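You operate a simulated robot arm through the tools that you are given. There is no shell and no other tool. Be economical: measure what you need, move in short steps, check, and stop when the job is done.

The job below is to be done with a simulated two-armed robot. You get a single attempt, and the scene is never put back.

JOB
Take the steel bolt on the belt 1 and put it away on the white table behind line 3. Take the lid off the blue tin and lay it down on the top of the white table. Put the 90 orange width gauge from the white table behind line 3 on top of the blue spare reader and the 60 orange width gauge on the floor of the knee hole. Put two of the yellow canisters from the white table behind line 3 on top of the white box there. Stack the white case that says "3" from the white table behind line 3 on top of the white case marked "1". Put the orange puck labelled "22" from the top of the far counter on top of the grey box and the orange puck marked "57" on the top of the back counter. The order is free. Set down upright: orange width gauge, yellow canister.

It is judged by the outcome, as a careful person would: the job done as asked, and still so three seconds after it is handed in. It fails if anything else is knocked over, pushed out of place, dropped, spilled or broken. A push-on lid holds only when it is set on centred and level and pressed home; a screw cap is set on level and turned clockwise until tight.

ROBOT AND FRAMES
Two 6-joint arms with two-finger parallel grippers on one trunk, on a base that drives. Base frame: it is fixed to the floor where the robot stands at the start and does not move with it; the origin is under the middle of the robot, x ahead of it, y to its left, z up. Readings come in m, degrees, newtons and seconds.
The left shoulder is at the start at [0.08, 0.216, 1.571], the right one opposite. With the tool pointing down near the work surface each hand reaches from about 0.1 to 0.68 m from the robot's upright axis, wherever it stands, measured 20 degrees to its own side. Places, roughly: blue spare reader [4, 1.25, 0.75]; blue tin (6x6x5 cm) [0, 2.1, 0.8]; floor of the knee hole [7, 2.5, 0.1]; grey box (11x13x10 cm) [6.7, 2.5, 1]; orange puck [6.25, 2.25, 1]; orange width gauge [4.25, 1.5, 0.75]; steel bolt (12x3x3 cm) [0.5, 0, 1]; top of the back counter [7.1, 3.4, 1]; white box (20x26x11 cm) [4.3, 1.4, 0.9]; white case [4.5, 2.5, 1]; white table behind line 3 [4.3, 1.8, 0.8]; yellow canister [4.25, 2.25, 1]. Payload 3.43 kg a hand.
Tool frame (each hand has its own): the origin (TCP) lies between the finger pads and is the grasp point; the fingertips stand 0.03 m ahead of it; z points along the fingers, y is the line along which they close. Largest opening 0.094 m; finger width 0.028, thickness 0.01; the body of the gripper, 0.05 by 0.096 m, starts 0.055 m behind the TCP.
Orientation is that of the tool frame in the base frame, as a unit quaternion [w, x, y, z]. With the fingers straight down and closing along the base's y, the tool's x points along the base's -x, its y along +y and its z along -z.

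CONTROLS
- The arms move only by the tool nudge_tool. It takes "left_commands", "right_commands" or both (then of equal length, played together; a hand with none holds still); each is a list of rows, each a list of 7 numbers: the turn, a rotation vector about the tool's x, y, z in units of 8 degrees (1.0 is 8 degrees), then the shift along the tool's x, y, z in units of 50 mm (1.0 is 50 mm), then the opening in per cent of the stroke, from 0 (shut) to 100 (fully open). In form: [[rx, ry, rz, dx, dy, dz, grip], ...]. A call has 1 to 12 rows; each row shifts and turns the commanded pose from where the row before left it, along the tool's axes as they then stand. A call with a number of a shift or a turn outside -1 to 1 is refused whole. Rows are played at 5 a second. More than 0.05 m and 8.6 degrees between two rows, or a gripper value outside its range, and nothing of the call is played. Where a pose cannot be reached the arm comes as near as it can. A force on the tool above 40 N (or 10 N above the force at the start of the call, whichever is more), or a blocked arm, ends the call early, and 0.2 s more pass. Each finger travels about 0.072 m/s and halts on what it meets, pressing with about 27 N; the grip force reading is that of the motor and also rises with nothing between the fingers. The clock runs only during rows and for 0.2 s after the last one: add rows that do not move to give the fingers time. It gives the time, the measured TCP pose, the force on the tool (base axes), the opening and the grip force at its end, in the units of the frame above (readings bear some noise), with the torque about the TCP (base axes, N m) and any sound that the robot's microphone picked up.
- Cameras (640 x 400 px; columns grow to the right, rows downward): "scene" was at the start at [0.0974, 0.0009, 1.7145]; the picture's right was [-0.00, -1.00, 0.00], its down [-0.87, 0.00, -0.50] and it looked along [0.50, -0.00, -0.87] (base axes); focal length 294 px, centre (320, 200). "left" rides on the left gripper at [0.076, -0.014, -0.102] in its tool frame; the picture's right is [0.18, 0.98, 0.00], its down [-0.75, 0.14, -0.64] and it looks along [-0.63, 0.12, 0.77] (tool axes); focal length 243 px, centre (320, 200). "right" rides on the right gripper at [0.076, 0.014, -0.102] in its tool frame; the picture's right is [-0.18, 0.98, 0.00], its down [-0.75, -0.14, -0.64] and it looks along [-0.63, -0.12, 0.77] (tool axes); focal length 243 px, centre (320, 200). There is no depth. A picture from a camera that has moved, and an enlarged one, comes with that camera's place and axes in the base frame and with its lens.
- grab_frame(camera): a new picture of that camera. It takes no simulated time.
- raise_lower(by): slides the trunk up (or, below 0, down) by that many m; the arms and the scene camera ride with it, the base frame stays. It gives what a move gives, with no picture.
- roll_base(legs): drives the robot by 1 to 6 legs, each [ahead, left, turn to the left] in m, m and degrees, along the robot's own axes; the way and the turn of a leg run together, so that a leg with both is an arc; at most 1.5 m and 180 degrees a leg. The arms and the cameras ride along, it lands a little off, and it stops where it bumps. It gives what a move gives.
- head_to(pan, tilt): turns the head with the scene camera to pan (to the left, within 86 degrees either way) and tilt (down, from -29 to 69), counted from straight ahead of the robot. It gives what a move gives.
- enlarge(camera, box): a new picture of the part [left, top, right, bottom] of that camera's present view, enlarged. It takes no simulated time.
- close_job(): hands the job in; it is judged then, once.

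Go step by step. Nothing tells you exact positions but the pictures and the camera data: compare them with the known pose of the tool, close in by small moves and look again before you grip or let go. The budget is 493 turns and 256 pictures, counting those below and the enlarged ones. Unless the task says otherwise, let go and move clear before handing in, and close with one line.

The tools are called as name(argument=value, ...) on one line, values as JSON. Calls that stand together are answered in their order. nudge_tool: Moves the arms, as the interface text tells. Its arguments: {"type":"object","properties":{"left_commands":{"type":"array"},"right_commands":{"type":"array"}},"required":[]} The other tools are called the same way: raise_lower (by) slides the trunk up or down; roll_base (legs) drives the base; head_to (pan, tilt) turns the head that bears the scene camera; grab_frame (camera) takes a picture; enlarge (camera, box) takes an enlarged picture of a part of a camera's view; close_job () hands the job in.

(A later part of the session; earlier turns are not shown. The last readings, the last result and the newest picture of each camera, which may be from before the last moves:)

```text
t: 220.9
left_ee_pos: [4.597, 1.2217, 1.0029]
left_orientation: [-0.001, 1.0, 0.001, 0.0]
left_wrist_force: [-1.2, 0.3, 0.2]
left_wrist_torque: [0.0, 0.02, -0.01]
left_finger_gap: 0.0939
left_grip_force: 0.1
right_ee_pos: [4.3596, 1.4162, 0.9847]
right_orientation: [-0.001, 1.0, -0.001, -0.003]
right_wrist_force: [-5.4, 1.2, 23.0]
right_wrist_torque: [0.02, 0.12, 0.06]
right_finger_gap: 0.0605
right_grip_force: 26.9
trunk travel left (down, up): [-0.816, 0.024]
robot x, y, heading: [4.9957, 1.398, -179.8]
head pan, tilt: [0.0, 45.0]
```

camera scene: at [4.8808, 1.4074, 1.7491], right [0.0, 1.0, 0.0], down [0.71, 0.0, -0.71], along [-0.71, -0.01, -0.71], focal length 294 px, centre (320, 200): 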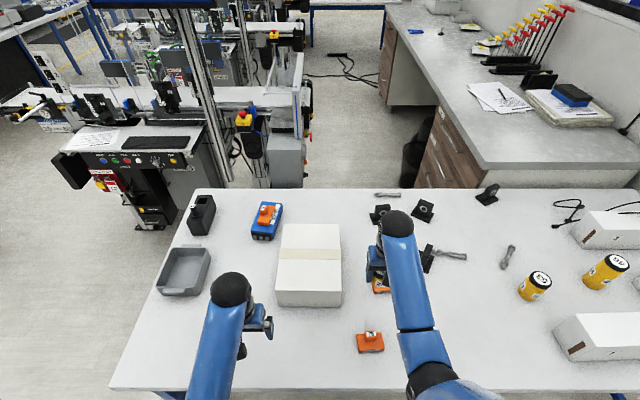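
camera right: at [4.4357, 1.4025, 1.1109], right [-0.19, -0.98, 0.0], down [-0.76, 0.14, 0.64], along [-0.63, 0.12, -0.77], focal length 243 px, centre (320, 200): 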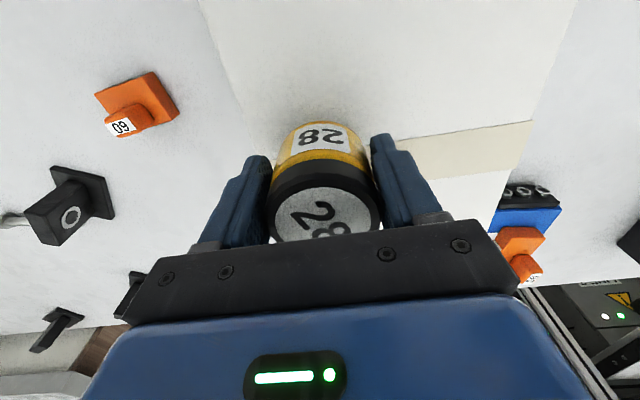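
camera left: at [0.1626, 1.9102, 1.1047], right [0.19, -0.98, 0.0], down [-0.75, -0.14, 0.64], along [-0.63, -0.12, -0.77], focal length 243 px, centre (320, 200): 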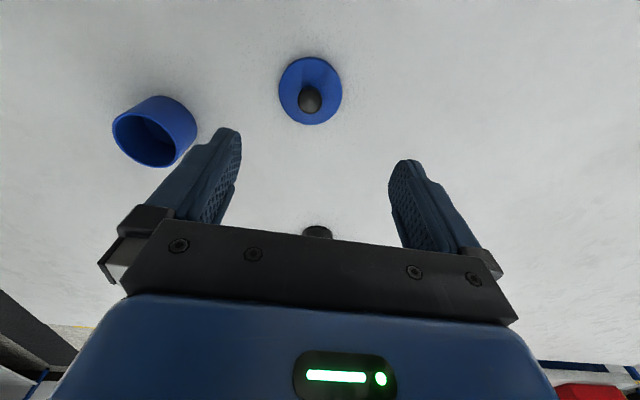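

Firm contact on the box. I relax, open and lift off.

nudge_tool(right_commands=[[0, 0, 0, 0, 0, -0.06, 0], [0, 0, 0, 0, 0, 0, 80], [0, 0, 0, 0, 0, 0, 100], [0, 0, 0, 0, 0, 0, 100], [0, 0, 0, 0, 0, -0.6, 100], [0, 0, 0, 0, 0, -0.8, 100]])

grab_frame(camera="right")

```text
t: 222.3
left_ee_pos: [4.5949, 1.2208, 1.0015]
left_orientation: [0.001, 1.0, 0.002, 0.001]
left_wrist_force: [-0.3, -1.2, 0.9]
left_wrist_torque: [0.01, -0.02, 0.03]
left_finger_gap: 0.0937
left_grip_force: 0.2
right_ee_pos: [4.3606, 1.4165, 1.0538]
right_orientation: [-0.001, 1.0, -0.001, 0.002]
right_wrist_force: [1.5, 0.2, 0.1]
right_wrist_torque: [-0.02, 0.0, 0.01]
right_finger_gap: 0.0938
right_grip_force: 0.2
trunk travel left (down, up): [-0.816, 0.024]
robot x, y, heading: [4.9914, 1.404, -179.8]
head pan, tilt: [0.0, 45.0]
```

```text
173 pictures are left
camera right: at [4.4366, 1.4027, 1.1576], right [-0.19, -0.98, 0.0], down [-0.76, 0.14, 0.64], along [-0.63, 0.12, -0.77], focal length 243 px, centre (320, 200)
```

right: 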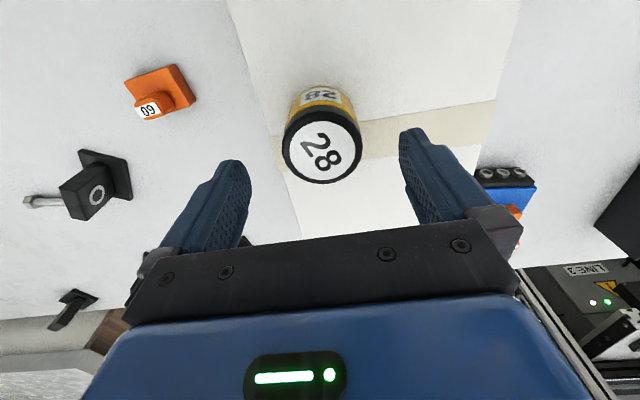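

Canister 28 stands on the box. I retract and move right for canister 53.

nudge_tool(right_commands=[[0, 0, 0, 0, 0, -0.3, 100], [0, 0, 0, 0.9, 0, 0, 100], [0, 0, 0, 0.9, -0.3, 0, 100], [0, 0, 0, 0.6, -0.7, 0, 100], [0, 0, 0, 0, -0.9, 0, 100]])

roll_base(legs=[[0, -0.5, 0]])

grab_frame(camera="right")

grab_frame(camera="scene")

```text
t: 223.5
left_ee_pos: [4.593, 1.2227, 1.0018]
left_orientation: [0.0, 1.0, 0.001, 0.001]
left_wrist_force: [-0.5, 0.0, 0.0]
left_wrist_torque: [-0.01, 0.01, 0.01]
left_finger_gap: 0.094
left_grip_force: 0.0
right_ee_pos: [4.4712, 1.5119, 1.0477]
right_orientation: [0.001, 1.0, 0.001, 0.0]
right_wrist_force: [-0.3, 0.8, 0.3]
right_wrist_torque: [-0.02, -0.02, 0.0]
right_finger_gap: 0.0942
right_grip_force: 0.0
right hand out of reach, approached as far as the arm can: row 4, 5
trunk travel left (down, up): [-0.816, 0.024]
robot x, y, heading: [4.9921, 1.3999, -179.8]
head pan, tilt: [0.0, 45.0]
```

```text
t: 226.5
left_ee_pos: [4.5916, 1.7148, 1.0002]
left_orientation: [-0.001, 1.0, 0.004, 0.0]
left_wrist_force: [0.3, 0.5, 0.7]
left_wrist_torque: [-0.02, 0.0, -0.01]
left_finger_gap: 0.0938
left_grip_force: 0.0
right_ee_pos: [4.4681, 2.0014, 1.0486]
right_orientation: [-0.001, 1.0, 0.001, -0.001]
right_wrist_force: [-0.6, 0.3, 0.1]
right_wrist_torque: [0.0, -0.02, 0.0]
right_finger_gap: 0.094
right_grip_force: 0.0
trunk travel left (down, up): [-0.816, 0.024]
robot x, y, heading: [4.9886, 1.896, -179.4]
head pan, tilt: [0.0, 45.0]
```

```text
172 pictures are left
camera right: at [4.5451, 1.9881, 1.1515], right [-0.18, -0.98, 0.0], down [-0.75, 0.14, 0.64], along [-0.63, 0.12, -0.77], focal length 243 px, centre (320, 200)
```

right: 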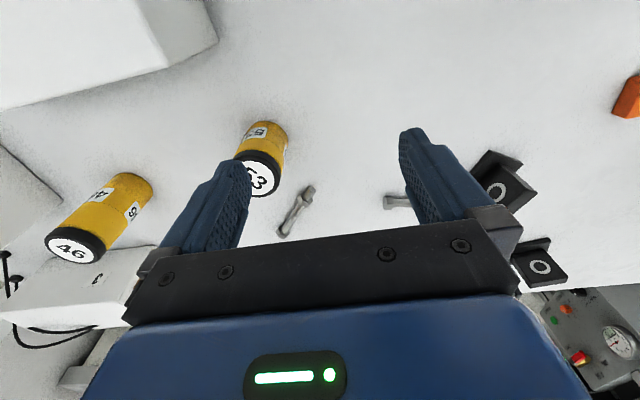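

```text
171 pictures are left
camera scene: at [4.8782, 1.8938, 1.7492], right [-0.01, 1.0, 0.0], down [0.71, 0.01, -0.71], along [-0.71, 0.0, -0.71], focal length 294 px, centre (320, 200)
```

scene: 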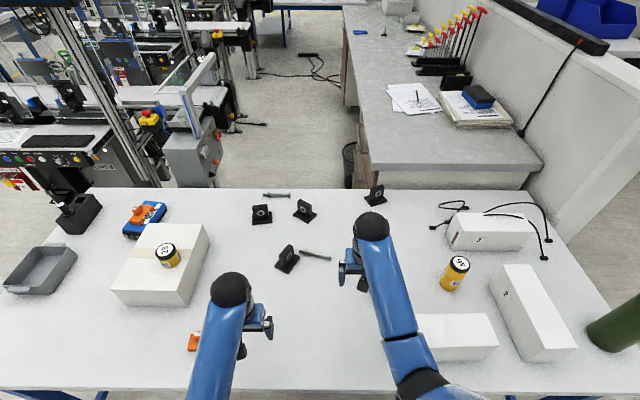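

Canister 53 at about (4.40, 2.09). I centre over it.

nudge_tool(right_commands=[[0, 0, 0, -0.3, -0.9, 0, 100], [0, 0, 0, -0.5, -0.85, 0, 100], [0, 0, 0, -0.56, 0, 0, 100]])

grab_frame(camera="right")

```text
t: 227.3
left_ee_pos: [4.5906, 1.7149, 1.001]
left_orientation: [0.0, 1.0, 0.004, 0.002]
left_wrist_force: [1.1, -0.3, -0.4]
left_wrist_torque: [-0.01, 0.01, 0.0]
left_finger_gap: 0.0942
left_grip_force: 0.2
right_ee_pos: [4.3989, 2.0905, 1.0481]
right_orientation: [0.0, 1.0, 0.002, -0.001]
right_wrist_force: [-0.2, -0.6, -1.0]
right_wrist_torque: [-0.01, -0.02, 0.01]
right_finger_gap: 0.094
right_grip_force: 0.0
trunk travel left (down, up): [-0.816, 0.024]
robot x, y, heading: [4.9892, 1.9001, -179.7]
head pan, tilt: [0.0, 45.0]
```

```text
170 pictures are left
camera right: at [4.476, 2.0777, 1.1513], right [-0.18, -0.98, 0.0], down [-0.75, 0.14, 0.64], along [-0.63, 0.12, -0.77], focal length 243 px, centre (320, 200)
```

right: 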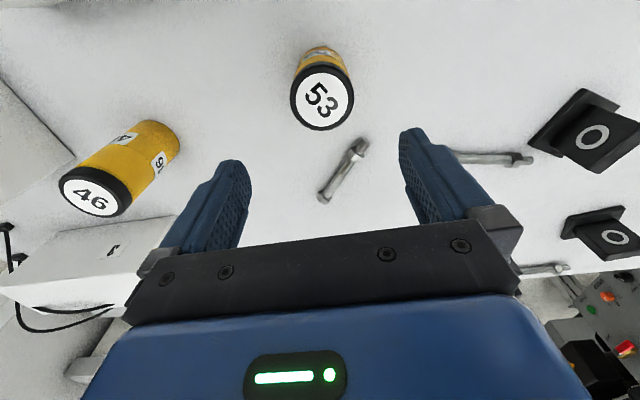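

nudge_tool(right_commands=[[0, 0, 0, 0.16, 0, 0.6, 100], [0, 0, 0, 0, 0, 0.9, 100], [0, 0, 0, 0, 0, 0.9, 100], [0, 0, 0, 0, 0, 0.7, 100], [0, 0, 0, 0, 0, 0, 0], [0, 0, 0, 0, 0, 0, 0], [0, 0, 0, 0, 0, 0, 0], [0, 0, 0, 0, 0, 0, 0]])

grab_frame(camera="right")

```text
t: 229.1
left_ee_pos: [4.5918, 1.7163, 1.0024]
left_orientation: [0.001, 1.0, 0.004, 0.001]
left_wrist_force: [-1.0, 0.1, 0.0]
left_wrist_torque: [-0.02, 0.01, 0.01]
left_finger_gap: 0.094
left_grip_force: 0.0
right_ee_pos: [4.4075, 2.0911, 0.8927]
right_orientation: [0.0, 1.0, 0.002, 0.0]
right_wrist_force: [-0.4, -0.9, 0.3]
right_wrist_torque: [0.01, 0.01, 0.0]
right_finger_gap: 0.0589
right_grip_force: 27.0
trunk travel left (down, up): [-0.816, 0.024]
robot x, y, heading: [4.9858, 1.8954, -179.3]
head pan, tilt: [0.0, 45.0]
```

```text
169 pictures are left
camera right: at [4.4849, 2.077, 0.9952], right [-0.18, -0.98, 0.0], down [-0.75, 0.14, 0.64], along [-0.63, 0.12, -0.77], focal length 243 px, centre (320, 200)
```

right: 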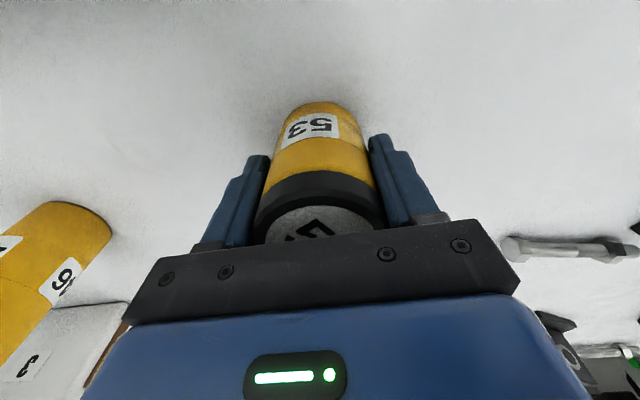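

Canister 53 gripped. I lift it, drive left, and approach its spot on the box from the near side to avoid canister 28.

nudge_tool(right_commands=[[0, 0, 0, 0, 0, -0.9, 0], [0, 0, 0, 0, 0, -0.9, 0], [0, 0, 0, 0, 0, -0.9, 0], [0, 0, 0, 0, 0, -0.5, 0]])

raise_lower(by=0.022)

roll_base(legs=[[0, 0.58, 0]])

grab_frame(camera="right")

```text
t: 230.1
left_ee_pos: [4.5924, 1.7166, 1.0022]
left_orientation: [0.0, 1.0, 0.005, 0.0]
left_wrist_force: [-0.3, 0.8, 0.2]
left_wrist_torque: [-0.02, 0.01, 0.0]
left_finger_gap: 0.0941
left_grip_force: 0.1
right_ee_pos: [4.4081, 2.0905, 1.0533]
right_orientation: [0.0, 1.0, 0.001, -0.001]
right_wrist_force: [0.3, 0.0, -2.3]
right_wrist_torque: [-0.01, -0.01, -0.01]
right_finger_gap: 0.0587
right_grip_force: 27.2
trunk travel left (down, up): [-0.816, 0.024]
robot x, y, heading: [4.9904, 1.8947, -179.4]
head pan, tilt: [0.0, 45.0]
```

```text
t: 230.7
left_ee_pos: [4.5924, 1.7166, 1.0241]
left_orientation: [0.0, 1.0, 0.005, 0.001]
left_wrist_force: [0.9, -0.4, -0.7]
left_wrist_torque: [0.01, 0.0, 0.03]
left_finger_gap: 0.0942
left_grip_force: 0.0
right_ee_pos: [4.4074, 2.0906, 1.074]
right_orientation: [0.0, 1.0, 0.002, -0.002]
right_wrist_force: [0.1, 1.3, -2.3]
right_wrist_torque: [0.01, -0.01, -0.01]
right_finger_gap: 0.0586
right_grip_force: 27.4
trunk travel left (down, up): [-0.838, 0.002]
robot x, y, heading: [4.9899, 1.8946, -179.8]
head pan, tilt: [0.0, 45.0]
```

```text
t: 234.1
left_ee_pos: [4.5974, 1.135, 1.0243]
left_orientation: [0.001, 1.0, 0.005, 0.001]
left_wrist_force: [-0.3, 0.6, -0.3]
left_wrist_torque: [0.01, 0.03, 0.02]
left_finger_gap: 0.0939
left_grip_force: 0.0
right_ee_pos: [4.4125, 1.509, 1.0748]
right_orientation: [0.001, 1.0, 0.002, -0.001]
right_wrist_force: [0.3, 0.8, -2.2]
right_wrist_torque: [-0.02, 0.05, 0.01]
right_finger_gap: 0.0583
right_grip_force: 26.9
trunk travel left (down, up): [-0.838, 0.002]
robot x, y, heading: [4.9946, 1.3134, -179.5]
head pan, tilt: [0.0, 45.0]
```

```text
168 pictures are left
camera right: at [4.4893, 1.4959, 1.1772], right [-0.18, -0.98, 0.0], down [-0.75, 0.14, 0.64], along [-0.63, 0.11, -0.77], focal length 243 px, centre (320, 200)
```

right: 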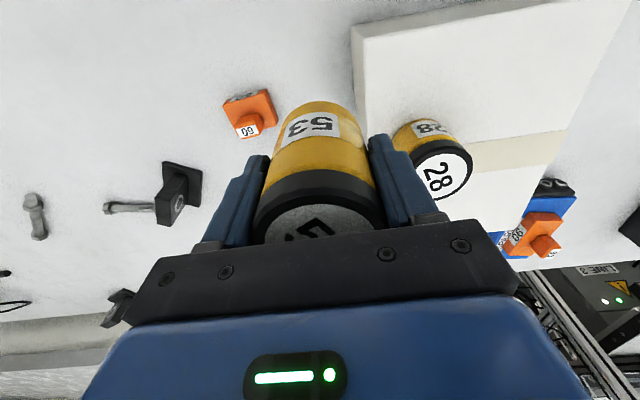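

nudge_tool(right_commands=[[0, 0, 0, 0.8, 0, 0.2, 0], [0, 0, 0, 0.7, 0, 0.2, 0], [0, 0, 0, 0, 0.9, 0, 0], [0, 0, 0, 0, 0.95, 0, 0], [0, 0, 0, 0, 0.95, 0, 0], [0, 0, 0, 0, 0.95, 0, 0], [0, 0, 0, 0, 0, 0, 0]])

grab_frame(camera="right")

enlarge(camera="scene", box=[220, 190, 440, 340])

```text
t: 235.7
left_ee_pos: [4.5971, 1.132, 1.0231]
left_orientation: [0.0, 1.0, 0.005, 0.001]
left_wrist_force: [0.7, 0.2, 0.4]
left_wrist_torque: [-0.01, -0.02, -0.03]
left_finger_gap: 0.0941
left_grip_force: 0.0
right_ee_pos: [4.4904, 1.3176, 1.0538]
right_orientation: [0.0, 1.0, 0.003, 0.001]
right_wrist_force: [0.3, -0.8, -1.5]
right_wrist_torque: [-0.02, -0.01, 0.03]
right_finger_gap: 0.0586
right_grip_force: 27.0
trunk travel left (down, up): [-0.838, 0.002]
robot x, y, heading: [4.9933, 1.3146, -179.7]
head pan, tilt: [0.0, 45.0]
```

```text
167 pictures are left
camera right: at [4.5665, 1.3048, 1.1572], right [-0.18, -0.98, 0.0], down [-0.75, 0.14, 0.64], along [-0.63, 0.12, -0.77], focal length 243 px, centre (320, 200)
```

right: 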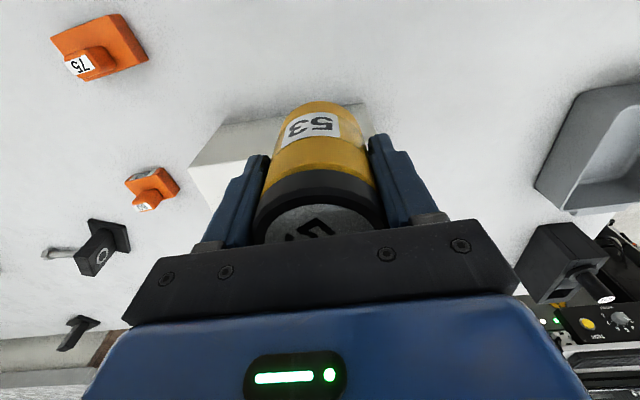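

```text
2.67 times, centred on (330, 265) of scene
camera zoom: at [4.8825, 1.3131, 1.7711], right [-0.01, 1.0, 0.0], down [0.71, 0.01, -0.71], along [-0.71, -0.01, -0.71], focal length 785 px, centre (293, 27)
```

zoom: 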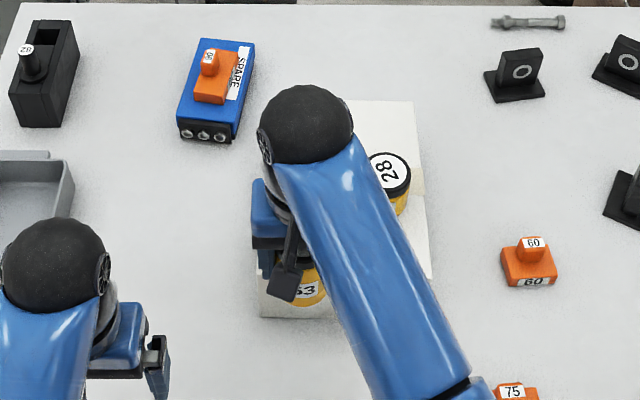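

nudge_tool(right_commands=[[0, 0, 0, -0.9, 0, 0, 0], [0, 0, 0, -0.9, -0.05, 0, 0], [0, 0, 0, 0, 0, 0.4, 0], [0, 0, 0, 0, 0, 0.3, 0]])

grab_frame(camera="right")

```text
t: 236.7
left_ee_pos: [4.5994, 1.133, 1.0246]
left_orientation: [0.001, 1.0, 0.004, 0.001]
left_wrist_force: [0.8, 0.9, -1.3]
left_wrist_torque: [0.02, -0.01, -0.01]
left_finger_gap: 0.0938
left_grip_force: 0.0
right_ee_pos: [4.3994, 1.3221, 1.0185]
right_orientation: [0.0, 1.0, 0.003, -0.001]
right_wrist_force: [-0.2, 0.5, -1.5]
right_wrist_torque: [-0.01, -0.01, -0.02]
right_finger_gap: 0.0583
right_grip_force: 27.2
trunk travel left (down, up): [-0.838, 0.002]
robot x, y, heading: [4.9975, 1.3135, -179.4]
head pan, tilt: [0.0, 45.0]
```

```text
165 pictures are left
camera right: at [4.4767, 1.3099, 1.1229], right [-0.18, -0.98, 0.0], down [-0.75, 0.14, 0.64], along [-0.63, 0.12, -0.77], focal length 243 px, centre (320, 200)
```

right: 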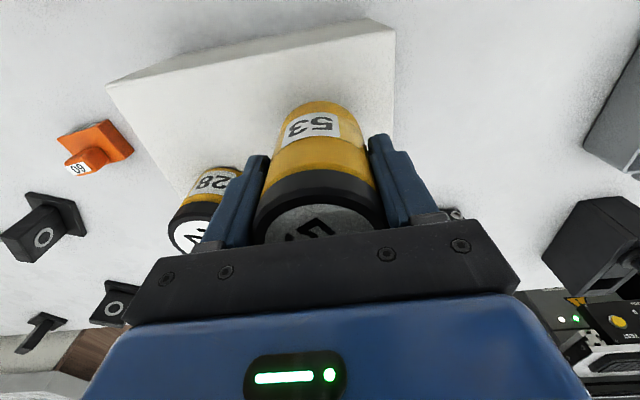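

nudge_tool(right_commands=[[0, 0, 0, 0, 0, 0.12, 0], [0, 0, 0, 0, 0, 0.08, 0], [0, 0, 0, 0, 0, 0.06, 0], [0, 0, 0, 0, 0, 0.05, 0], [0, 0, 0, 0, 0, 0.05, 0]])

```text
t: 237.9
left_ee_pos: [4.5985, 1.1334, 1.0241]
left_orientation: [0.0, 1.0, 0.004, 0.001]
left_wrist_force: [0.1, 0.6, 0.3]
left_wrist_torque: [0.0, 0.0, 0.02]
left_finger_gap: 0.094
left_grip_force: 0.1
right_ee_pos: [4.397, 1.321, 1.0024]
right_orientation: [0.002, 1.0, 0.002, -0.002]
right_wrist_force: [-1.6, 1.0, 2.6]
right_wrist_torque: [0.03, -0.04, 0.01]
right_finger_gap: 0.0584
right_grip_force: 27.0
trunk travel left (down, up): [-0.838, 0.002]
robot x, y, heading: [4.9936, 1.3167, -179.1]
head pan, tilt: [0.0, 45.0]
```

nudge_tool(right_commands=[[0, 0, 0, 0, 0, 0.03, 0], [0, 0, 0, 0, 0, 0.02, 0], [0, 0, 0, 0, 0, 0, 0]])

```text
t: 238.7
left_ee_pos: [4.5981, 1.1329, 1.0237]
left_orientation: [0.0, 1.0, 0.005, 0.0]
left_wrist_force: [0.2, 0.2, 0.2]
left_wrist_torque: [0.01, -0.01, 0.06]
left_finger_gap: 0.0939
left_grip_force: 0.0
right_ee_pos: [4.3984, 1.3212, 1.0024]
right_orientation: [0.001, 1.0, 0.002, -0.003]
right_wrist_force: [-6.5, 2.1, 20.3]
right_wrist_torque: [0.08, 0.12, 0.08]
right_finger_gap: 0.0582
right_grip_force: 27.1
trunk travel left (down, up): [-0.838, 0.002]
robot x, y, heading: [4.9982, 1.3147, -179.1]
head pan, tilt: [0.0, 45.0]
```

Contact. I open only partly (canister 28 is beside), then rise straight up.

nudge_tool(right_commands=[[0, 0, 0, 0, 0, -0.05, 0], [0, 0, 0, 0, 0, 0, 78], [0, 0, 0, 0, 0, 0, 78], [0, 0, 0, 0, 0, -0.4, 78], [0, 0, 0, 0, 0, -0.8, 78], [0, 0, 0, 0, 0, -0.4, 78]])

grab_frame(camera="right")

```text
t: 240.1
left_ee_pos: [4.5983, 1.1318, 1.0235]
left_orientation: [0.0, 1.0, 0.006, 0.0]
left_wrist_force: [0.2, 0.9, 0.6]
left_wrist_torque: [0.0, -0.02, -0.01]
left_finger_gap: 0.0939
left_grip_force: 0.1
right_ee_pos: [4.3988, 1.3224, 1.0826]
right_orientation: [0.0, 1.0, 0.002, 0.0]
right_wrist_force: [-1.0, 0.4, 0.8]
right_wrist_torque: [0.01, 0.0, 0.03]
right_finger_gap: 0.0732
right_grip_force: 0.0
trunk travel left (down, up): [-0.838, 0.002]
robot x, y, heading: [4.9895, 1.3146, -179.6]
head pan, tilt: [0.0, 45.0]
```

```text
164 pictures are left
camera right: at [4.4758, 1.3094, 1.185], right [-0.18, -0.98, 0.0], down [-0.75, 0.14, 0.64], along [-0.63, 0.12, -0.77], focal length 243 px, centre (320, 200)
```

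right: 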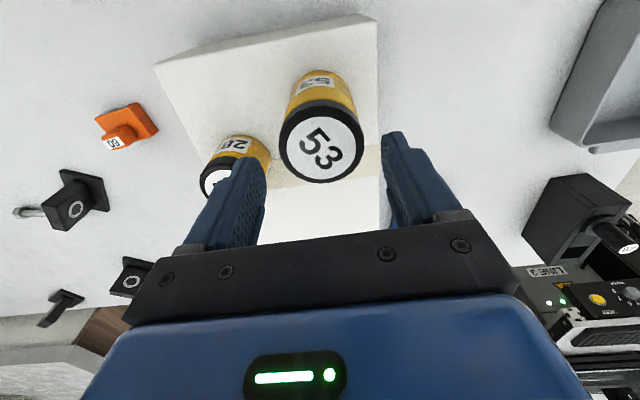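

Both canisters stand on the box. I retract and drive to gauge 60, picking it with the right hand.

nudge_tool(right_commands=[[0, 0, 0, 0.9, 0, 0, 78], [0, 0, 0, 0.9, 0, 0.2, 78], [0, 0, 0, 0.5, 0, 0.4, 100], [0, 0, 0, 0, -0.9, 0.4, 100], [0, 0, 0, 0, -0.9, 0, 100], [0, 0, 0, 0, -0.9, 0, 100]])

roll_base(legs=[[0, -0.17, 0]])

grab_frame(camera="right")

grab_frame(camera="scene")

```text
t: 241.5
left_ee_pos: [4.5977, 1.1331, 1.0252]
left_orientation: [0.001, 1.0, 0.006, 0.001]
left_wrist_force: [0.2, -0.6, 0.3]
left_wrist_torque: [0.02, 0.02, 0.02]
left_finger_gap: 0.0944
left_grip_force: 0.1
right_ee_pos: [4.5124, 1.4582, 1.0311]
right_orientation: [-0.001, 1.0, 0.001, -0.001]
right_wrist_force: [0.6, 0.6, -0.3]
right_wrist_torque: [0.0, -0.01, 0.02]
right_finger_gap: 0.0941
right_grip_force: 0.0
trunk travel left (down, up): [-0.838, 0.002]
robot x, y, heading: [4.9935, 1.3153, -179.6]
head pan, tilt: [0.0, 45.0]
```

```text
t: 242.9
left_ee_pos: [4.597, 1.2997, 1.0229]
left_orientation: [-0.001, 1.0, 0.006, 0.0]
left_wrist_force: [0.0, -0.6, -0.3]
left_wrist_torque: [-0.01, 0.03, 0.02]
left_finger_gap: 0.0938
left_grip_force: 0.1
right_ee_pos: [4.5092, 1.6242, 1.0314]
right_orientation: [-0.002, 1.0, 0.003, -0.002]
right_wrist_force: [1.0, -0.8, 0.4]
right_wrist_torque: [0.01, 0.0, -0.02]
right_finger_gap: 0.0942
right_grip_force: 0.1
trunk travel left (down, up): [-0.838, 0.002]
robot x, y, heading: [4.9918, 1.4871, -179.5]
head pan, tilt: [0.0, 45.0]
```

```text
163 pictures are left
camera right: at [4.5869, 1.611, 1.1342], right [-0.18, -0.98, 0.0], down [-0.75, 0.13, 0.64], along [-0.63, 0.12, -0.77], focal length 243 px, centre (320, 200)
```

right: 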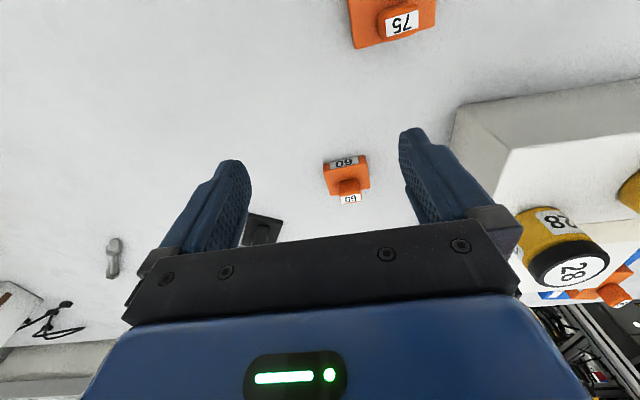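

```text
162 pictures are left
camera scene: at [4.8818, 1.479, 1.7711], right [-0.01, 1.0, 0.0], down [0.71, 0.01, -0.71], along [-0.71, -0.01, -0.71], focal length 294 px, centre (320, 200)
```

scene: 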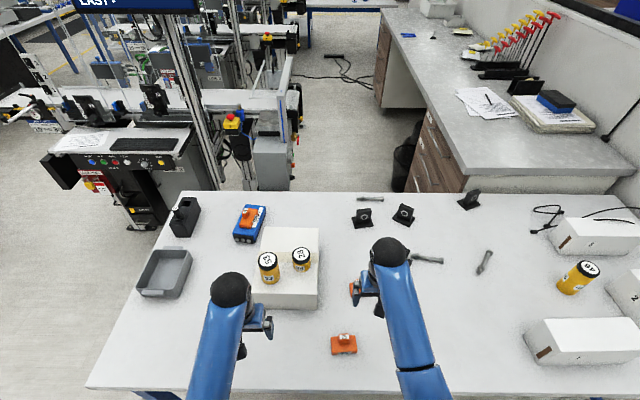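

Gauge 60 at (4.40, 1.612); its 60 mm length fits the fingers along y. I centre over it.

nudge_tool(right_commands=[[0, 0, 0, -0.75, 0.08, 0, 100], [0, 0, 0, -0.75, 0.08, 0, 100], [0, 0, 0, -0.68, 0.08, 0, 100], [0, 0, 0, 0, 0, 0.9, 100], [0, 0, 0, 0, 0, 0.9, 100]])

grab_frame(camera="right")

```text
t: 244.1
left_ee_pos: [4.5963, 1.303, 1.0237]
left_orientation: [0.0, 1.0, 0.006, 0.001]
left_wrist_force: [0.1, -0.2, -0.5]
left_wrist_torque: [0.02, 0.0, -0.05]
left_finger_gap: 0.0941
left_grip_force: 0.1
right_ee_pos: [4.4012, 1.6144, 0.9416]
right_orientation: [0.001, 1.0, 0.003, -0.001]
right_wrist_force: [-0.9, -0.3, 0.5]
right_wrist_torque: [0.03, 0.01, 0.0]
right_finger_gap: 0.0941
right_grip_force: 0.0
trunk travel left (down, up): [-0.838, 0.002]
robot x, y, heading: [4.993, 1.4849, -179.4]
head pan, tilt: [0.0, 45.0]
```

```text
161 pictures are left
camera right: at [4.4768, 1.6014, 1.0436], right [-0.18, -0.98, 0.0], down [-0.75, 0.14, 0.64], along [-0.63, 0.11, -0.77], focal length 243 px, centre (320, 200)
```

right: 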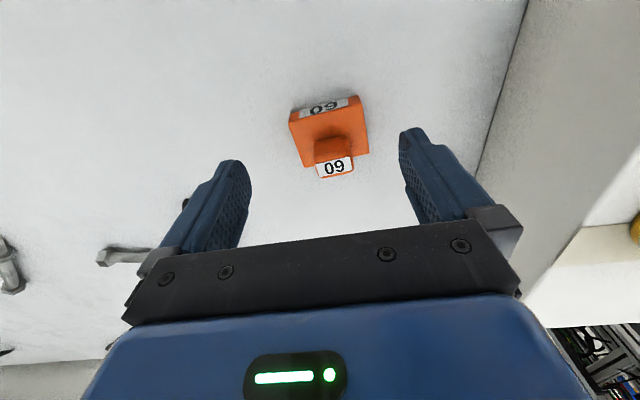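

nudge_tool(right_commands=[[0, 0, 0, -0.08, 0.14, 0, 100], [0, 0, 0.43, 0, 0, 0.6, 100], [0, 0, 0, 0, 0, 0.85, 100], [0, 0, 0, 0, 0, 0, 0], [0, 0, 0, 0, 0, 0, 0], [0, 0, 0, 0, 0, 0, 0], [0, 0, 0, 0, 0, 0, 0]])

grab_frame(camera="right")

```text
t: 245.7
left_ee_pos: [4.5956, 1.3033, 1.0235]
left_orientation: [0.001, 1.0, 0.005, 0.001]
left_wrist_force: [0.5, -0.6, 0.1]
left_wrist_torque: [-0.06, 0.01, 0.01]
left_finger_gap: 0.094
left_grip_force: 0.1
right_ee_pos: [4.3954, 1.6077, 0.8687]
right_orientation: [0.0, 1.0, -0.026, -0.002]
right_wrist_force: [-0.1, 0.2, -0.1]
right_wrist_torque: [-0.01, -0.01, 0.01]
right_finger_gap: 0.0595
right_grip_force: 27.5
trunk travel left (down, up): [-0.838, 0.002]
robot x, y, heading: [4.998, 1.4856, -179.7]
head pan, tilt: [0.0, 45.0]
```

```text
160 pictures are left
camera right: at [4.4721, 1.5899, 0.9712], right [-0.24, -0.97, 0.0], down [-0.74, 0.18, 0.64], along [-0.62, 0.15, -0.77], focal length 243 px, centre (320, 200)
```

right: 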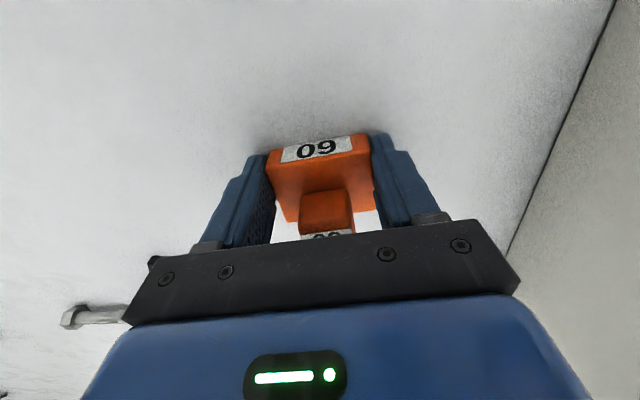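

Gauge 60 gripped. I lift, back away from the table, and turn east toward the far counter.

nudge_tool(right_commands=[[0, 0, 0, 0, 0, -0.9, 0], [0, 0, 0, 0, 0, -0.9, 0], [0, 0, 0, 0, 0, -0.8, 0], [0, 0, 0, 0.9, 0, 0, 0], [0, 0, 0, 0.9, -0.2, 0, 0], [0, 0, 0, 0.8, -0.2, 0, 0], [0, 0, 0, 0.3, 0, 0, 0]])

roll_base(legs=[[-0.4, 0, 0], [0, 0, -180]])

head_to(pan=10, tilt=30)

grab_frame(camera="scene")

```text
t: 247.3
left_ee_pos: [4.5966, 1.302, 1.0243]
left_orientation: [0.001, 1.0, 0.006, 0.0]
left_wrist_force: [0.0, -0.8, -0.3]
left_wrist_torque: [-0.01, 0.0, -0.01]
left_finger_gap: 0.094
left_grip_force: 0.1
right_ee_pos: [4.5424, 1.6203, 0.9979]
right_orientation: [0.0, 1.0, -0.027, 0.0]
right_wrist_force: [-0.4, 0.3, -1.0]
right_wrist_torque: [0.0, -0.02, -0.01]
right_finger_gap: 0.0591
right_grip_force: 27.4
trunk travel left (down, up): [-0.838, 0.002]
robot x, y, heading: [4.9884, 1.481, -179.4]
head pan, tilt: [0.0, 45.0]
```

```text
t: 257.1
left_ee_pos: [5.7809, 1.6878, 1.0232]
left_orientation: [-0.002, -0.027, 1.0, 0.001]
left_wrist_force: [-0.2, -1.0, -0.9]
left_wrist_torque: [-0.01, -0.02, 0.01]
left_finger_gap: 0.0941
left_grip_force: 0.1
right_ee_pos: [5.8483, 1.3738, 0.9983]
right_orientation: [0.0, 0.005, 1.0, 0.0]
right_wrist_force: [0.5, -0.3, -0.1]
right_wrist_torque: [0.03, -0.01, -0.01]
right_finger_gap: 0.0593
right_grip_force: 27.2
trunk travel left (down, up): [-0.838, 0.002]
robot x, y, heading: [5.3903, 1.4865, 3.2]
head pan, tilt: [0.0, 45.0]
```

```text
t: 257.9
left_ee_pos: [5.781, 1.6879, 1.0239]
left_orientation: [-0.002, -0.026, 1.0, 0.0]
left_wrist_force: [-0.3, 0.6, -0.5]
left_wrist_torque: [-0.01, 0.0, -0.02]
left_finger_gap: 0.094
left_grip_force: 0.1
right_ee_pos: [5.8495, 1.3729, 0.9987]
right_orientation: [0.001, 0.005, 1.0, 0.0]
right_wrist_force: [-0.9, 0.3, -1.0]
right_wrist_torque: [-0.02, -0.05, -0.01]
right_finger_gap: 0.0592
right_grip_force: 27.3
trunk travel left (down, up): [-0.838, 0.002]
robot x, y, heading: [5.3916, 1.486, 3.0]
head pan, tilt: [10.0, 30.0]
```

```text
159 pictures are left
camera scene: at [5.5126, 1.5121, 1.7937], right [0.23, -0.97, 0.0], down [-0.49, -0.11, -0.87], along [0.84, 0.2, -0.5], focal length 294 px, centre (320, 200)
```

scene: 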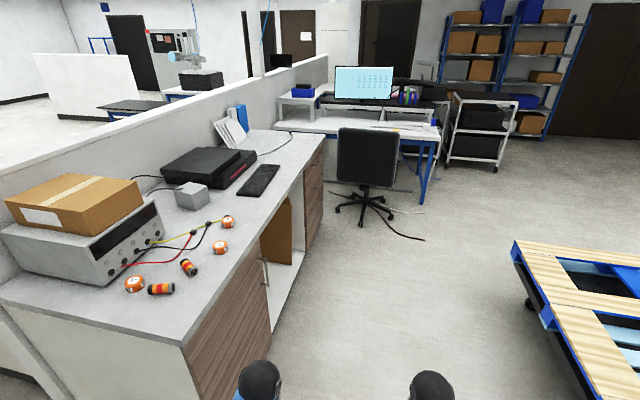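

I see the far counter, pucks, the grey box, and the knee hole with a leaning cardboard. I enlarge the pucks.

enlarge(camera="scene", box=[90, 160, 290, 310])

```text
2.67 times, centred on (190, 235) of scene
camera zoom: at [5.5126, 1.5121, 1.7937], right [0.23, -0.97, 0.0], down [-0.49, -0.11, -0.87], along [0.84, 0.2, -0.5], focal length 785 px, centre (667, 107)
```

zoom: 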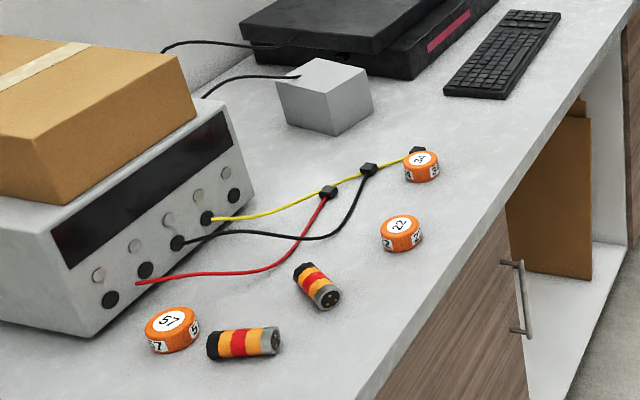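

Puck 57 ≈ (6.16, 2.41), puck 22 ≈ (6.45, 2.20), grey box ≈ (6.76, 2.54). I drive in front of the knee hole first and look into it.

roll_base(legs=[[0, 0, -3], [1.4, -0.05, 0], [0.3, 0, 0], [0, 0, 90]])

head_to(pan=0, tilt=50)

grab_frame(camera="scene")

```text
t: 270.8
left_ee_pos: [6.9204, 1.8443, 1.0241]
left_orientation: [0.001, 0.709, -0.706, -0.001]
left_wrist_force: [0.3, 0.2, 0.1]
left_wrist_torque: [0.0, -0.03, -0.04]
left_finger_gap: 0.0938
left_grip_force: 0.0
right_ee_pos: [7.2369, 1.8965, 0.9981]
right_orientation: [0.001, -0.685, 0.728, 0.001]
right_wrist_force: [0.5, 0.4, -0.5]
right_wrist_torque: [-0.04, 0.0, 0.03]
right_finger_gap: 0.059
right_grip_force: 26.7
trunk travel left (down, up): [-0.838, 0.002]
robot x, y, heading: [7.1001, 1.4498, 90.3]
head pan, tilt: [10.0, 30.0]
```

```text
t: 271.6
left_ee_pos: [6.9192, 1.8446, 1.0229]
left_orientation: [0.001, 0.709, -0.706, 0.0]
left_wrist_force: [0.1, 0.0, -0.4]
left_wrist_torque: [-0.04, -0.01, -0.01]
left_finger_gap: 0.0939
left_grip_force: 0.1
right_ee_pos: [7.2365, 1.8967, 0.9975]
right_orientation: [0.001, -0.686, 0.728, 0.0]
right_wrist_force: [0.4, -0.6, -0.6]
right_wrist_torque: [0.01, 0.01, 0.0]
right_finger_gap: 0.0593
right_grip_force: 26.7
trunk travel left (down, up): [-0.838, 0.002]
robot x, y, heading: [7.0996, 1.4471, 90.2]
head pan, tilt: [0.0, 50.0]
```

```text
157 pictures are left
camera scene: at [7.099, 1.5555, 1.7643], right [1.0, 0.01, 0.0], down [0.0, -0.77, -0.64], along [0.0, 0.64, -0.77], focal length 294 px, centre (320, 200)
```

scene: 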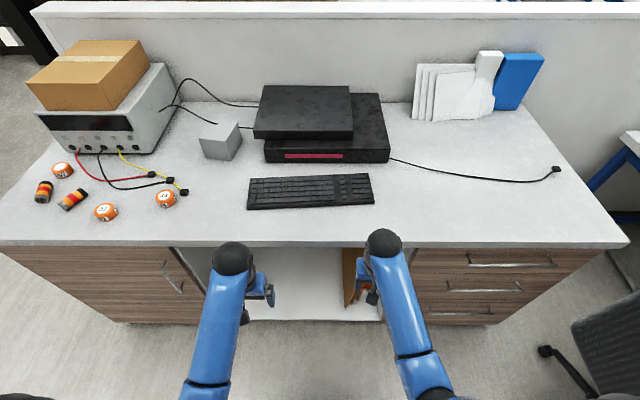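

The knee hole's floor is free in its middle-left (x≈6.7–7.2); cardboard leans on the right. I retract the left hand, shift left a bit and lower the trunk to look inside.

nudge_tool(left_commands=[[0, 0, 0, 0, 0, 0.8, 100], [0, 0, 0, 0.9, 0, 0.4, 100], [0, 0, 0, 0.9, 0, 0.3, 100]])

roll_base(legs=[[0, 0.2, 0]])

raise_lower(by=-0.6)

head_to(pan=0, tilt=45)

grab_frame(camera="scene")

grab_frame(camera="right")

```text
t: 272.4
left_ee_pos: [6.9197, 1.752, 0.9499]
left_orientation: [0.0, 0.709, -0.705, -0.001]
left_wrist_force: [0.2, -0.7, 0.4]
left_wrist_torque: [0.0, 0.02, -0.02]
left_finger_gap: 0.0941
left_grip_force: 0.0
right_ee_pos: [7.2365, 1.8928, 0.9992]
right_orientation: [0.002, -0.685, 0.728, 0.001]
right_wrist_force: [0.2, -0.7, -0.8]
right_wrist_torque: [0.03, -0.03, -0.02]
right_finger_gap: 0.059
right_grip_force: 27.3
trunk travel left (down, up): [-0.838, 0.002]
robot x, y, heading: [7.0966, 1.4461, 90.6]
head pan, tilt: [0.0, 50.0]
```

```text
t: 274.0
left_ee_pos: [6.7231, 1.7527, 0.9497]
left_orientation: [0.002, 0.709, -0.705, -0.001]
left_wrist_force: [0.9, -0.1, -0.1]
left_wrist_torque: [0.03, 0.01, -0.02]
left_finger_gap: 0.094
left_grip_force: 0.0
right_ee_pos: [7.0391, 1.8954, 0.9969]
right_orientation: [-0.001, -0.686, 0.728, 0.001]
right_wrist_force: [1.1, -0.3, -1.9]
right_wrist_torque: [-0.02, 0.06, 0.01]
right_finger_gap: 0.0594
right_grip_force: 26.7
trunk travel left (down, up): [-0.838, 0.002]
robot x, y, heading: [6.9, 1.4442, 90.1]
head pan, tilt: [0.0, 50.0]
```

```text
refused: -0.6 is not a number from -0.4 to 0.4
```

```text
t: 274.6
left_ee_pos: [6.723, 1.7526, 0.9499]
left_orientation: [0.001, 0.709, -0.706, 0.0]
left_wrist_force: [1.2, -0.2, -0.4]
left_wrist_torque: [0.02, 0.02, 0.02]
left_finger_gap: 0.0944
left_grip_force: 0.0
right_ee_pos: [7.0386, 1.8957, 0.9983]
right_orientation: [0.0, -0.686, 0.728, 0.001]
right_wrist_force: [0.1, -0.5, -0.8]
right_wrist_torque: [0.0, 0.0, 0.02]
right_finger_gap: 0.0595
right_grip_force: 27.3
trunk travel left (down, up): [-0.838, 0.002]
robot x, y, heading: [6.8993, 1.4487, 90.1]
head pan, tilt: [0.0, 45.0]
```

```text
156 pictures are left
camera scene: at [6.903, 1.5584, 1.7711], right [1.0, 0.01, 0.0], down [0.0, -0.71, -0.71], along [-0.01, 0.71, -0.71], focal length 294 px, centre (320, 200)
```

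scene: 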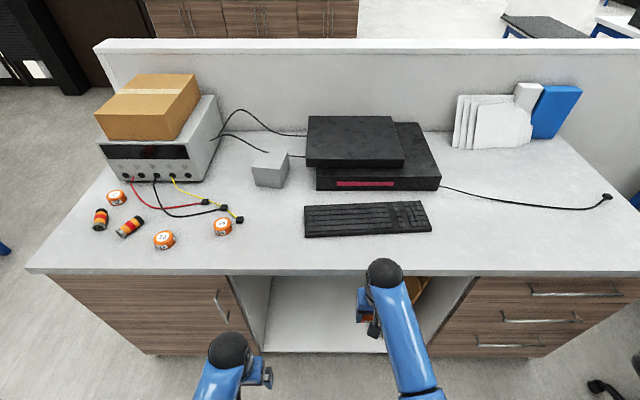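

```text
155 pictures are left
camera right: at [7.0204, 1.821, 1.1004], right [-0.97, 0.24, 0.0], down [0.19, 0.74, 0.64], along [0.15, 0.62, -0.77], focal length 243 px, centre (320, 200)
```

right: 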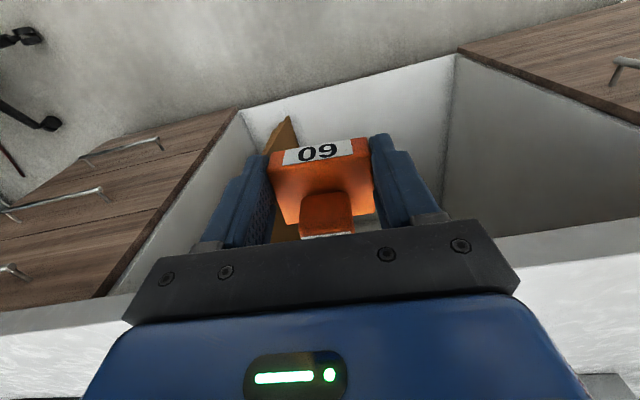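

Now the hole is clearly visible, floor front edge y≈2.09. I lower the trunk in two steps and look again.

raise_lower(by=-0.4)

raise_lower(by=-0.35)

head_to(pan=0, tilt=30)

grab_frame(camera="scene")

grab_frame(camera="right")

```text
t: 278.5
left_ee_pos: [6.7208, 1.7528, 0.5487]
left_orientation: [0.0, 0.709, -0.705, 0.001]
left_wrist_force: [0.6, 0.2, -1.1]
left_wrist_torque: [0.02, -0.01, 0.0]
left_finger_gap: 0.0937
left_grip_force: 0.0
right_ee_pos: [7.0367, 1.8957, 0.598]
right_orientation: [0.001, -0.686, 0.727, 0.0]
right_wrist_force: [0.5, 0.3, -0.5]
right_wrist_torque: [0.01, 0.01, 0.0]
right_finger_gap: 0.0594
right_grip_force: 26.8
trunk travel left (down, up): [-0.438, 0.402]
robot x, y, heading: [6.9014, 1.4475, 90.1]
head pan, tilt: [0.0, 45.0]
```

```text
t: 281.9
left_ee_pos: [6.7203, 1.7514, 0.199]
left_orientation: [0.0, 0.709, -0.705, 0.0]
left_wrist_force: [1.0, -0.8, 0.1]
left_wrist_torque: [-0.02, 0.0, 0.02]
left_finger_gap: 0.094
left_grip_force: 0.2
right_ee_pos: [7.0373, 1.8952, 0.2489]
right_orientation: [0.001, -0.685, 0.728, 0.0]
right_wrist_force: [-0.5, -0.1, -0.7]
right_wrist_torque: [0.0, -0.04, -0.03]
right_finger_gap: 0.0595
right_grip_force: 26.5
trunk travel left (down, up): [-0.088, 0.752]
robot x, y, heading: [6.902, 1.4442, 90.2]
head pan, tilt: [0.0, 45.0]
```

```text
t: 282.7
left_ee_pos: [6.7215, 1.7537, 0.1993]
left_orientation: [0.001, 0.709, -0.705, 0.0]
left_wrist_force: [0.4, -0.8, 0.8]
left_wrist_torque: [0.01, 0.0, -0.02]
left_finger_gap: 0.0942
left_grip_force: 0.0
right_ee_pos: [7.0372, 1.8949, 0.2476]
right_orientation: [0.0, -0.686, 0.728, 0.001]
right_wrist_force: [-1.1, 0.4, -0.7]
right_wrist_torque: [-0.02, 0.01, 0.05]
right_finger_gap: 0.0595
right_grip_force: 27.1
trunk travel left (down, up): [-0.088, 0.752]
robot x, y, heading: [6.8997, 1.4462, 90.6]
head pan, tilt: [0.0, 30.0]
```

```text
154 pictures are left
camera scene: at [6.9, 1.5674, 1.0437], right [1.0, 0.01, 0.0], down [0.0, -0.5, -0.87], along [-0.01, 0.87, -0.5], focal length 294 px, centre (320, 200)
```

scene: 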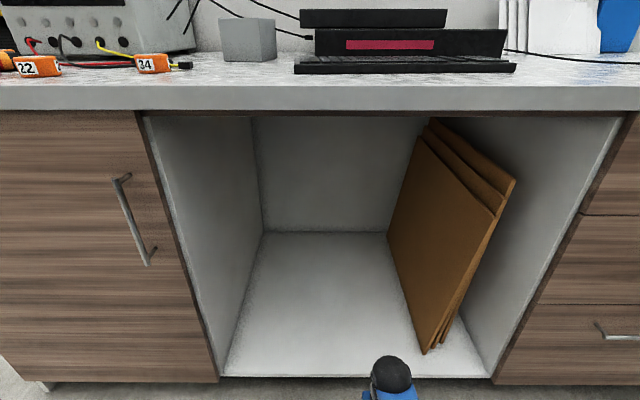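

```text
153 pictures are left
camera right: at [7.0184, 1.8209, 0.3506], right [-0.97, 0.24, 0.0], down [0.19, 0.74, 0.64], along [0.16, 0.62, -0.77], focal length 243 px, centre (320, 200)
```

right: 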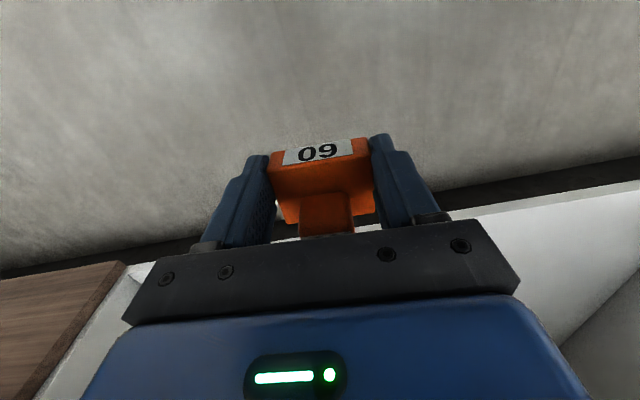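

The cardboard keeps to x≥7.25, so the free floor spot is about (7.0, 2.27). I drive in a bit and reach forward.

roll_base(legs=[[0.2, 0.03, 0]])

nudge_tool(right_commands=[[0, 0, 0, -0.9, 0, 0, 0], [0, 0, 0, -0.9, 0, 0, 0], [0, 0, 0, -0.9, 0, 0, 0], [0, 0, 0, -0.6, 0, 0, 0]])

grab_frame(camera="scene")

grab_frame(camera="right")

```text
t: 284.3
left_ee_pos: [6.6897, 1.9523, 0.1995]
left_orientation: [0.0, 0.709, -0.706, 0.0]
left_wrist_force: [0.0, -0.7, -0.2]
left_wrist_torque: [0.04, 0.0, 0.02]
left_finger_gap: 0.0941
left_grip_force: 0.1
right_ee_pos: [7.0059, 2.0952, 0.2481]
right_orientation: [0.0, -0.686, 0.728, 0.0]
right_wrist_force: [0.6, 0.7, -0.7]
right_wrist_torque: [0.0, -0.02, 0.04]
right_finger_gap: 0.0593
right_grip_force: 27.0
trunk travel left (down, up): [-0.088, 0.752]
robot x, y, heading: [6.8686, 1.6431, 90.4]
head pan, tilt: [0.0, 30.0]
```

```text
t: 285.3
left_ee_pos: [6.6887, 1.9526, 0.199]
left_orientation: [0.0, 0.709, -0.705, 0.001]
left_wrist_force: [0.5, 0.3, -0.8]
left_wrist_torque: [0.01, 0.0, 0.01]
left_finger_gap: 0.094
left_grip_force: 0.1
right_ee_pos: [7.0154, 2.2601, 0.2477]
right_orientation: [0.0, -0.685, 0.728, 0.0]
right_wrist_force: [-0.5, 0.4, -0.7]
right_wrist_torque: [-0.03, 0.01, -0.01]
right_finger_gap: 0.0594
right_grip_force: 26.9
trunk travel left (down, up): [-0.088, 0.752]
robot x, y, heading: [6.869, 1.6476, 90.3]
head pan, tilt: [0.0, 30.0]
```

```text
152 pictures are left
camera scene: at [6.8687, 1.7674, 1.0437], right [1.0, 0.01, 0.0], down [0.0, -0.5, -0.87], along [0.0, 0.87, -0.5], focal length 294 px, centre (320, 200)
```

scene: 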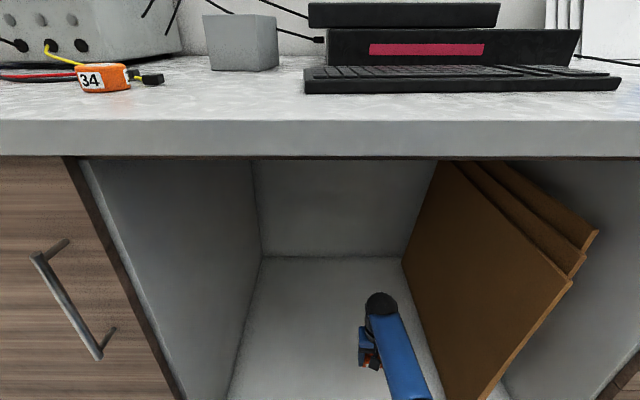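

```text
151 pictures are left
camera right: at [6.9973, 2.1853, 0.3508], right [-0.97, 0.24, 0.0], down [0.19, 0.74, 0.64], along [0.16, 0.62, -0.77], focal length 243 px, centre (320, 200)
```

right: 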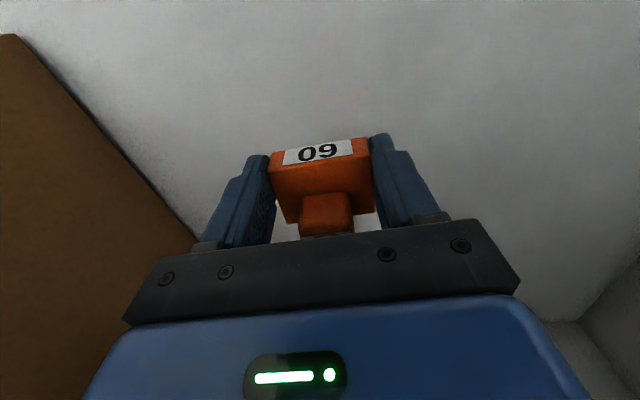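

Good clearance. I lower toward the floor until contact.

nudge_tool(right_commands=[[0, 0, 0, 0, 0.6, 0, 0], [0, 0, 0, 0, 0, 0.8, 0], [0, 0, 0, 0, 0, 0.7, 0], [0, 0, 0, 0, 0, 0.3, 0], [0, 0, 0, 0, 0, 0.15, 0], [0, 0, 0, 0, 0, 0.1, 0], [0, 0, 0, 0, 0, 0.1, 0], [0, 0, 0, 0, 0, 0.1, 0], [0, 0, 0, 0, 0, 0.1, 0]])

grab_frame(camera="right")

```text
t: 286.9
left_ee_pos: [6.6902, 1.9507, 0.2]
left_orientation: [0.0, 0.709, -0.706, -0.001]
left_wrist_force: [0.8, -0.6, -0.2]
left_wrist_torque: [0.04, -0.04, -0.01]
left_finger_gap: 0.0939
left_grip_force: 0.0
right_ee_pos: [6.986, 2.2653, 0.1485]
right_orientation: [0.003, -0.685, 0.729, 0.003]
right_wrist_force: [0.4, -8.0, 22.3]
right_wrist_torque: [-0.6, -0.41, -0.24]
right_finger_gap: 0.0594
right_grip_force: 26.8
trunk travel left (down, up): [-0.088, 0.752]
robot x, y, heading: [6.8675, 1.6474, 90.3]
head pan, tilt: [0.0, 30.0]
stopped in row 8 (right hand): the force on the tool passed its limit at 47 N (the readings are from after the stop); the commanded pose is now the measured one
```

```text
150 pictures are left
camera right: at [6.9669, 2.1901, 0.2504], right [-0.97, 0.24, 0.0], down [0.19, 0.74, 0.65], along [0.16, 0.63, -0.76], focal length 243 px, centre (320, 200)
```

right: 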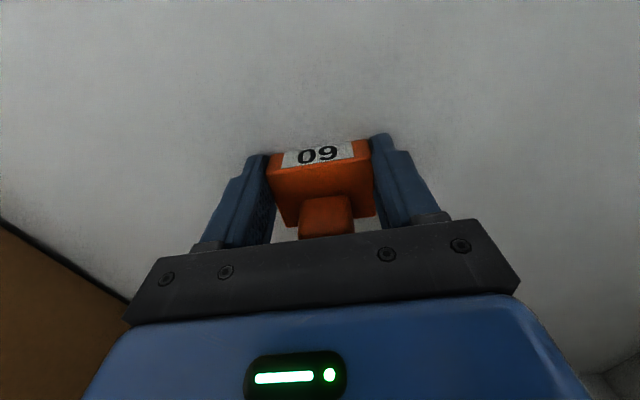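

Contact with the floor (z≈0.115). Release and lift.

nudge_tool(right_commands=[[0, 0, 0, 0, 0, -0.03, 0], [0, 0, 0, 0, 0, 0, 75], [0, 0, 0, 0, 0, 0, 100], [0, 0, 0, 0, 0, 0, 100], [0, 0, 0, 0, 0, -0.5, 100], [0, 0, 0, 0, 0, -0.8, 100], [0, 0, 0, 0, 0, -0.6, 100]])

grab_frame(camera="right")

```text
t: 288.5
left_ee_pos: [6.6893, 1.952, 0.1991]
left_orientation: [0.001, 0.709, -0.706, 0.0]
left_wrist_force: [-0.5, -0.1, -0.1]
left_wrist_torque: [0.02, 0.01, -0.01]
left_finger_gap: 0.0939
left_grip_force: 0.0
right_ee_pos: [6.9846, 2.2646, 0.2405]
right_orientation: [0.0, -0.685, 0.728, 0.001]
right_wrist_force: [-0.5, 0.0, -0.1]
right_wrist_torque: [0.03, 0.03, 0.0]
right_finger_gap: 0.0938
right_grip_force: 0.1
trunk travel left (down, up): [-0.088, 0.752]
robot x, y, heading: [6.8658, 1.6465, 90.2]
head pan, tilt: [0.0, 30.0]
```

```text
149 pictures are left
camera right: at [6.9666, 2.189, 0.344], right [-0.97, 0.24, 0.0], down [0.19, 0.74, 0.64], along [0.16, 0.62, -0.77], focal length 243 px, centre (320, 200)
```

right: 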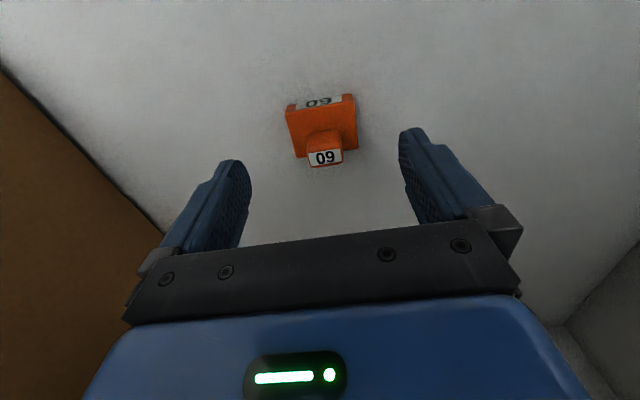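

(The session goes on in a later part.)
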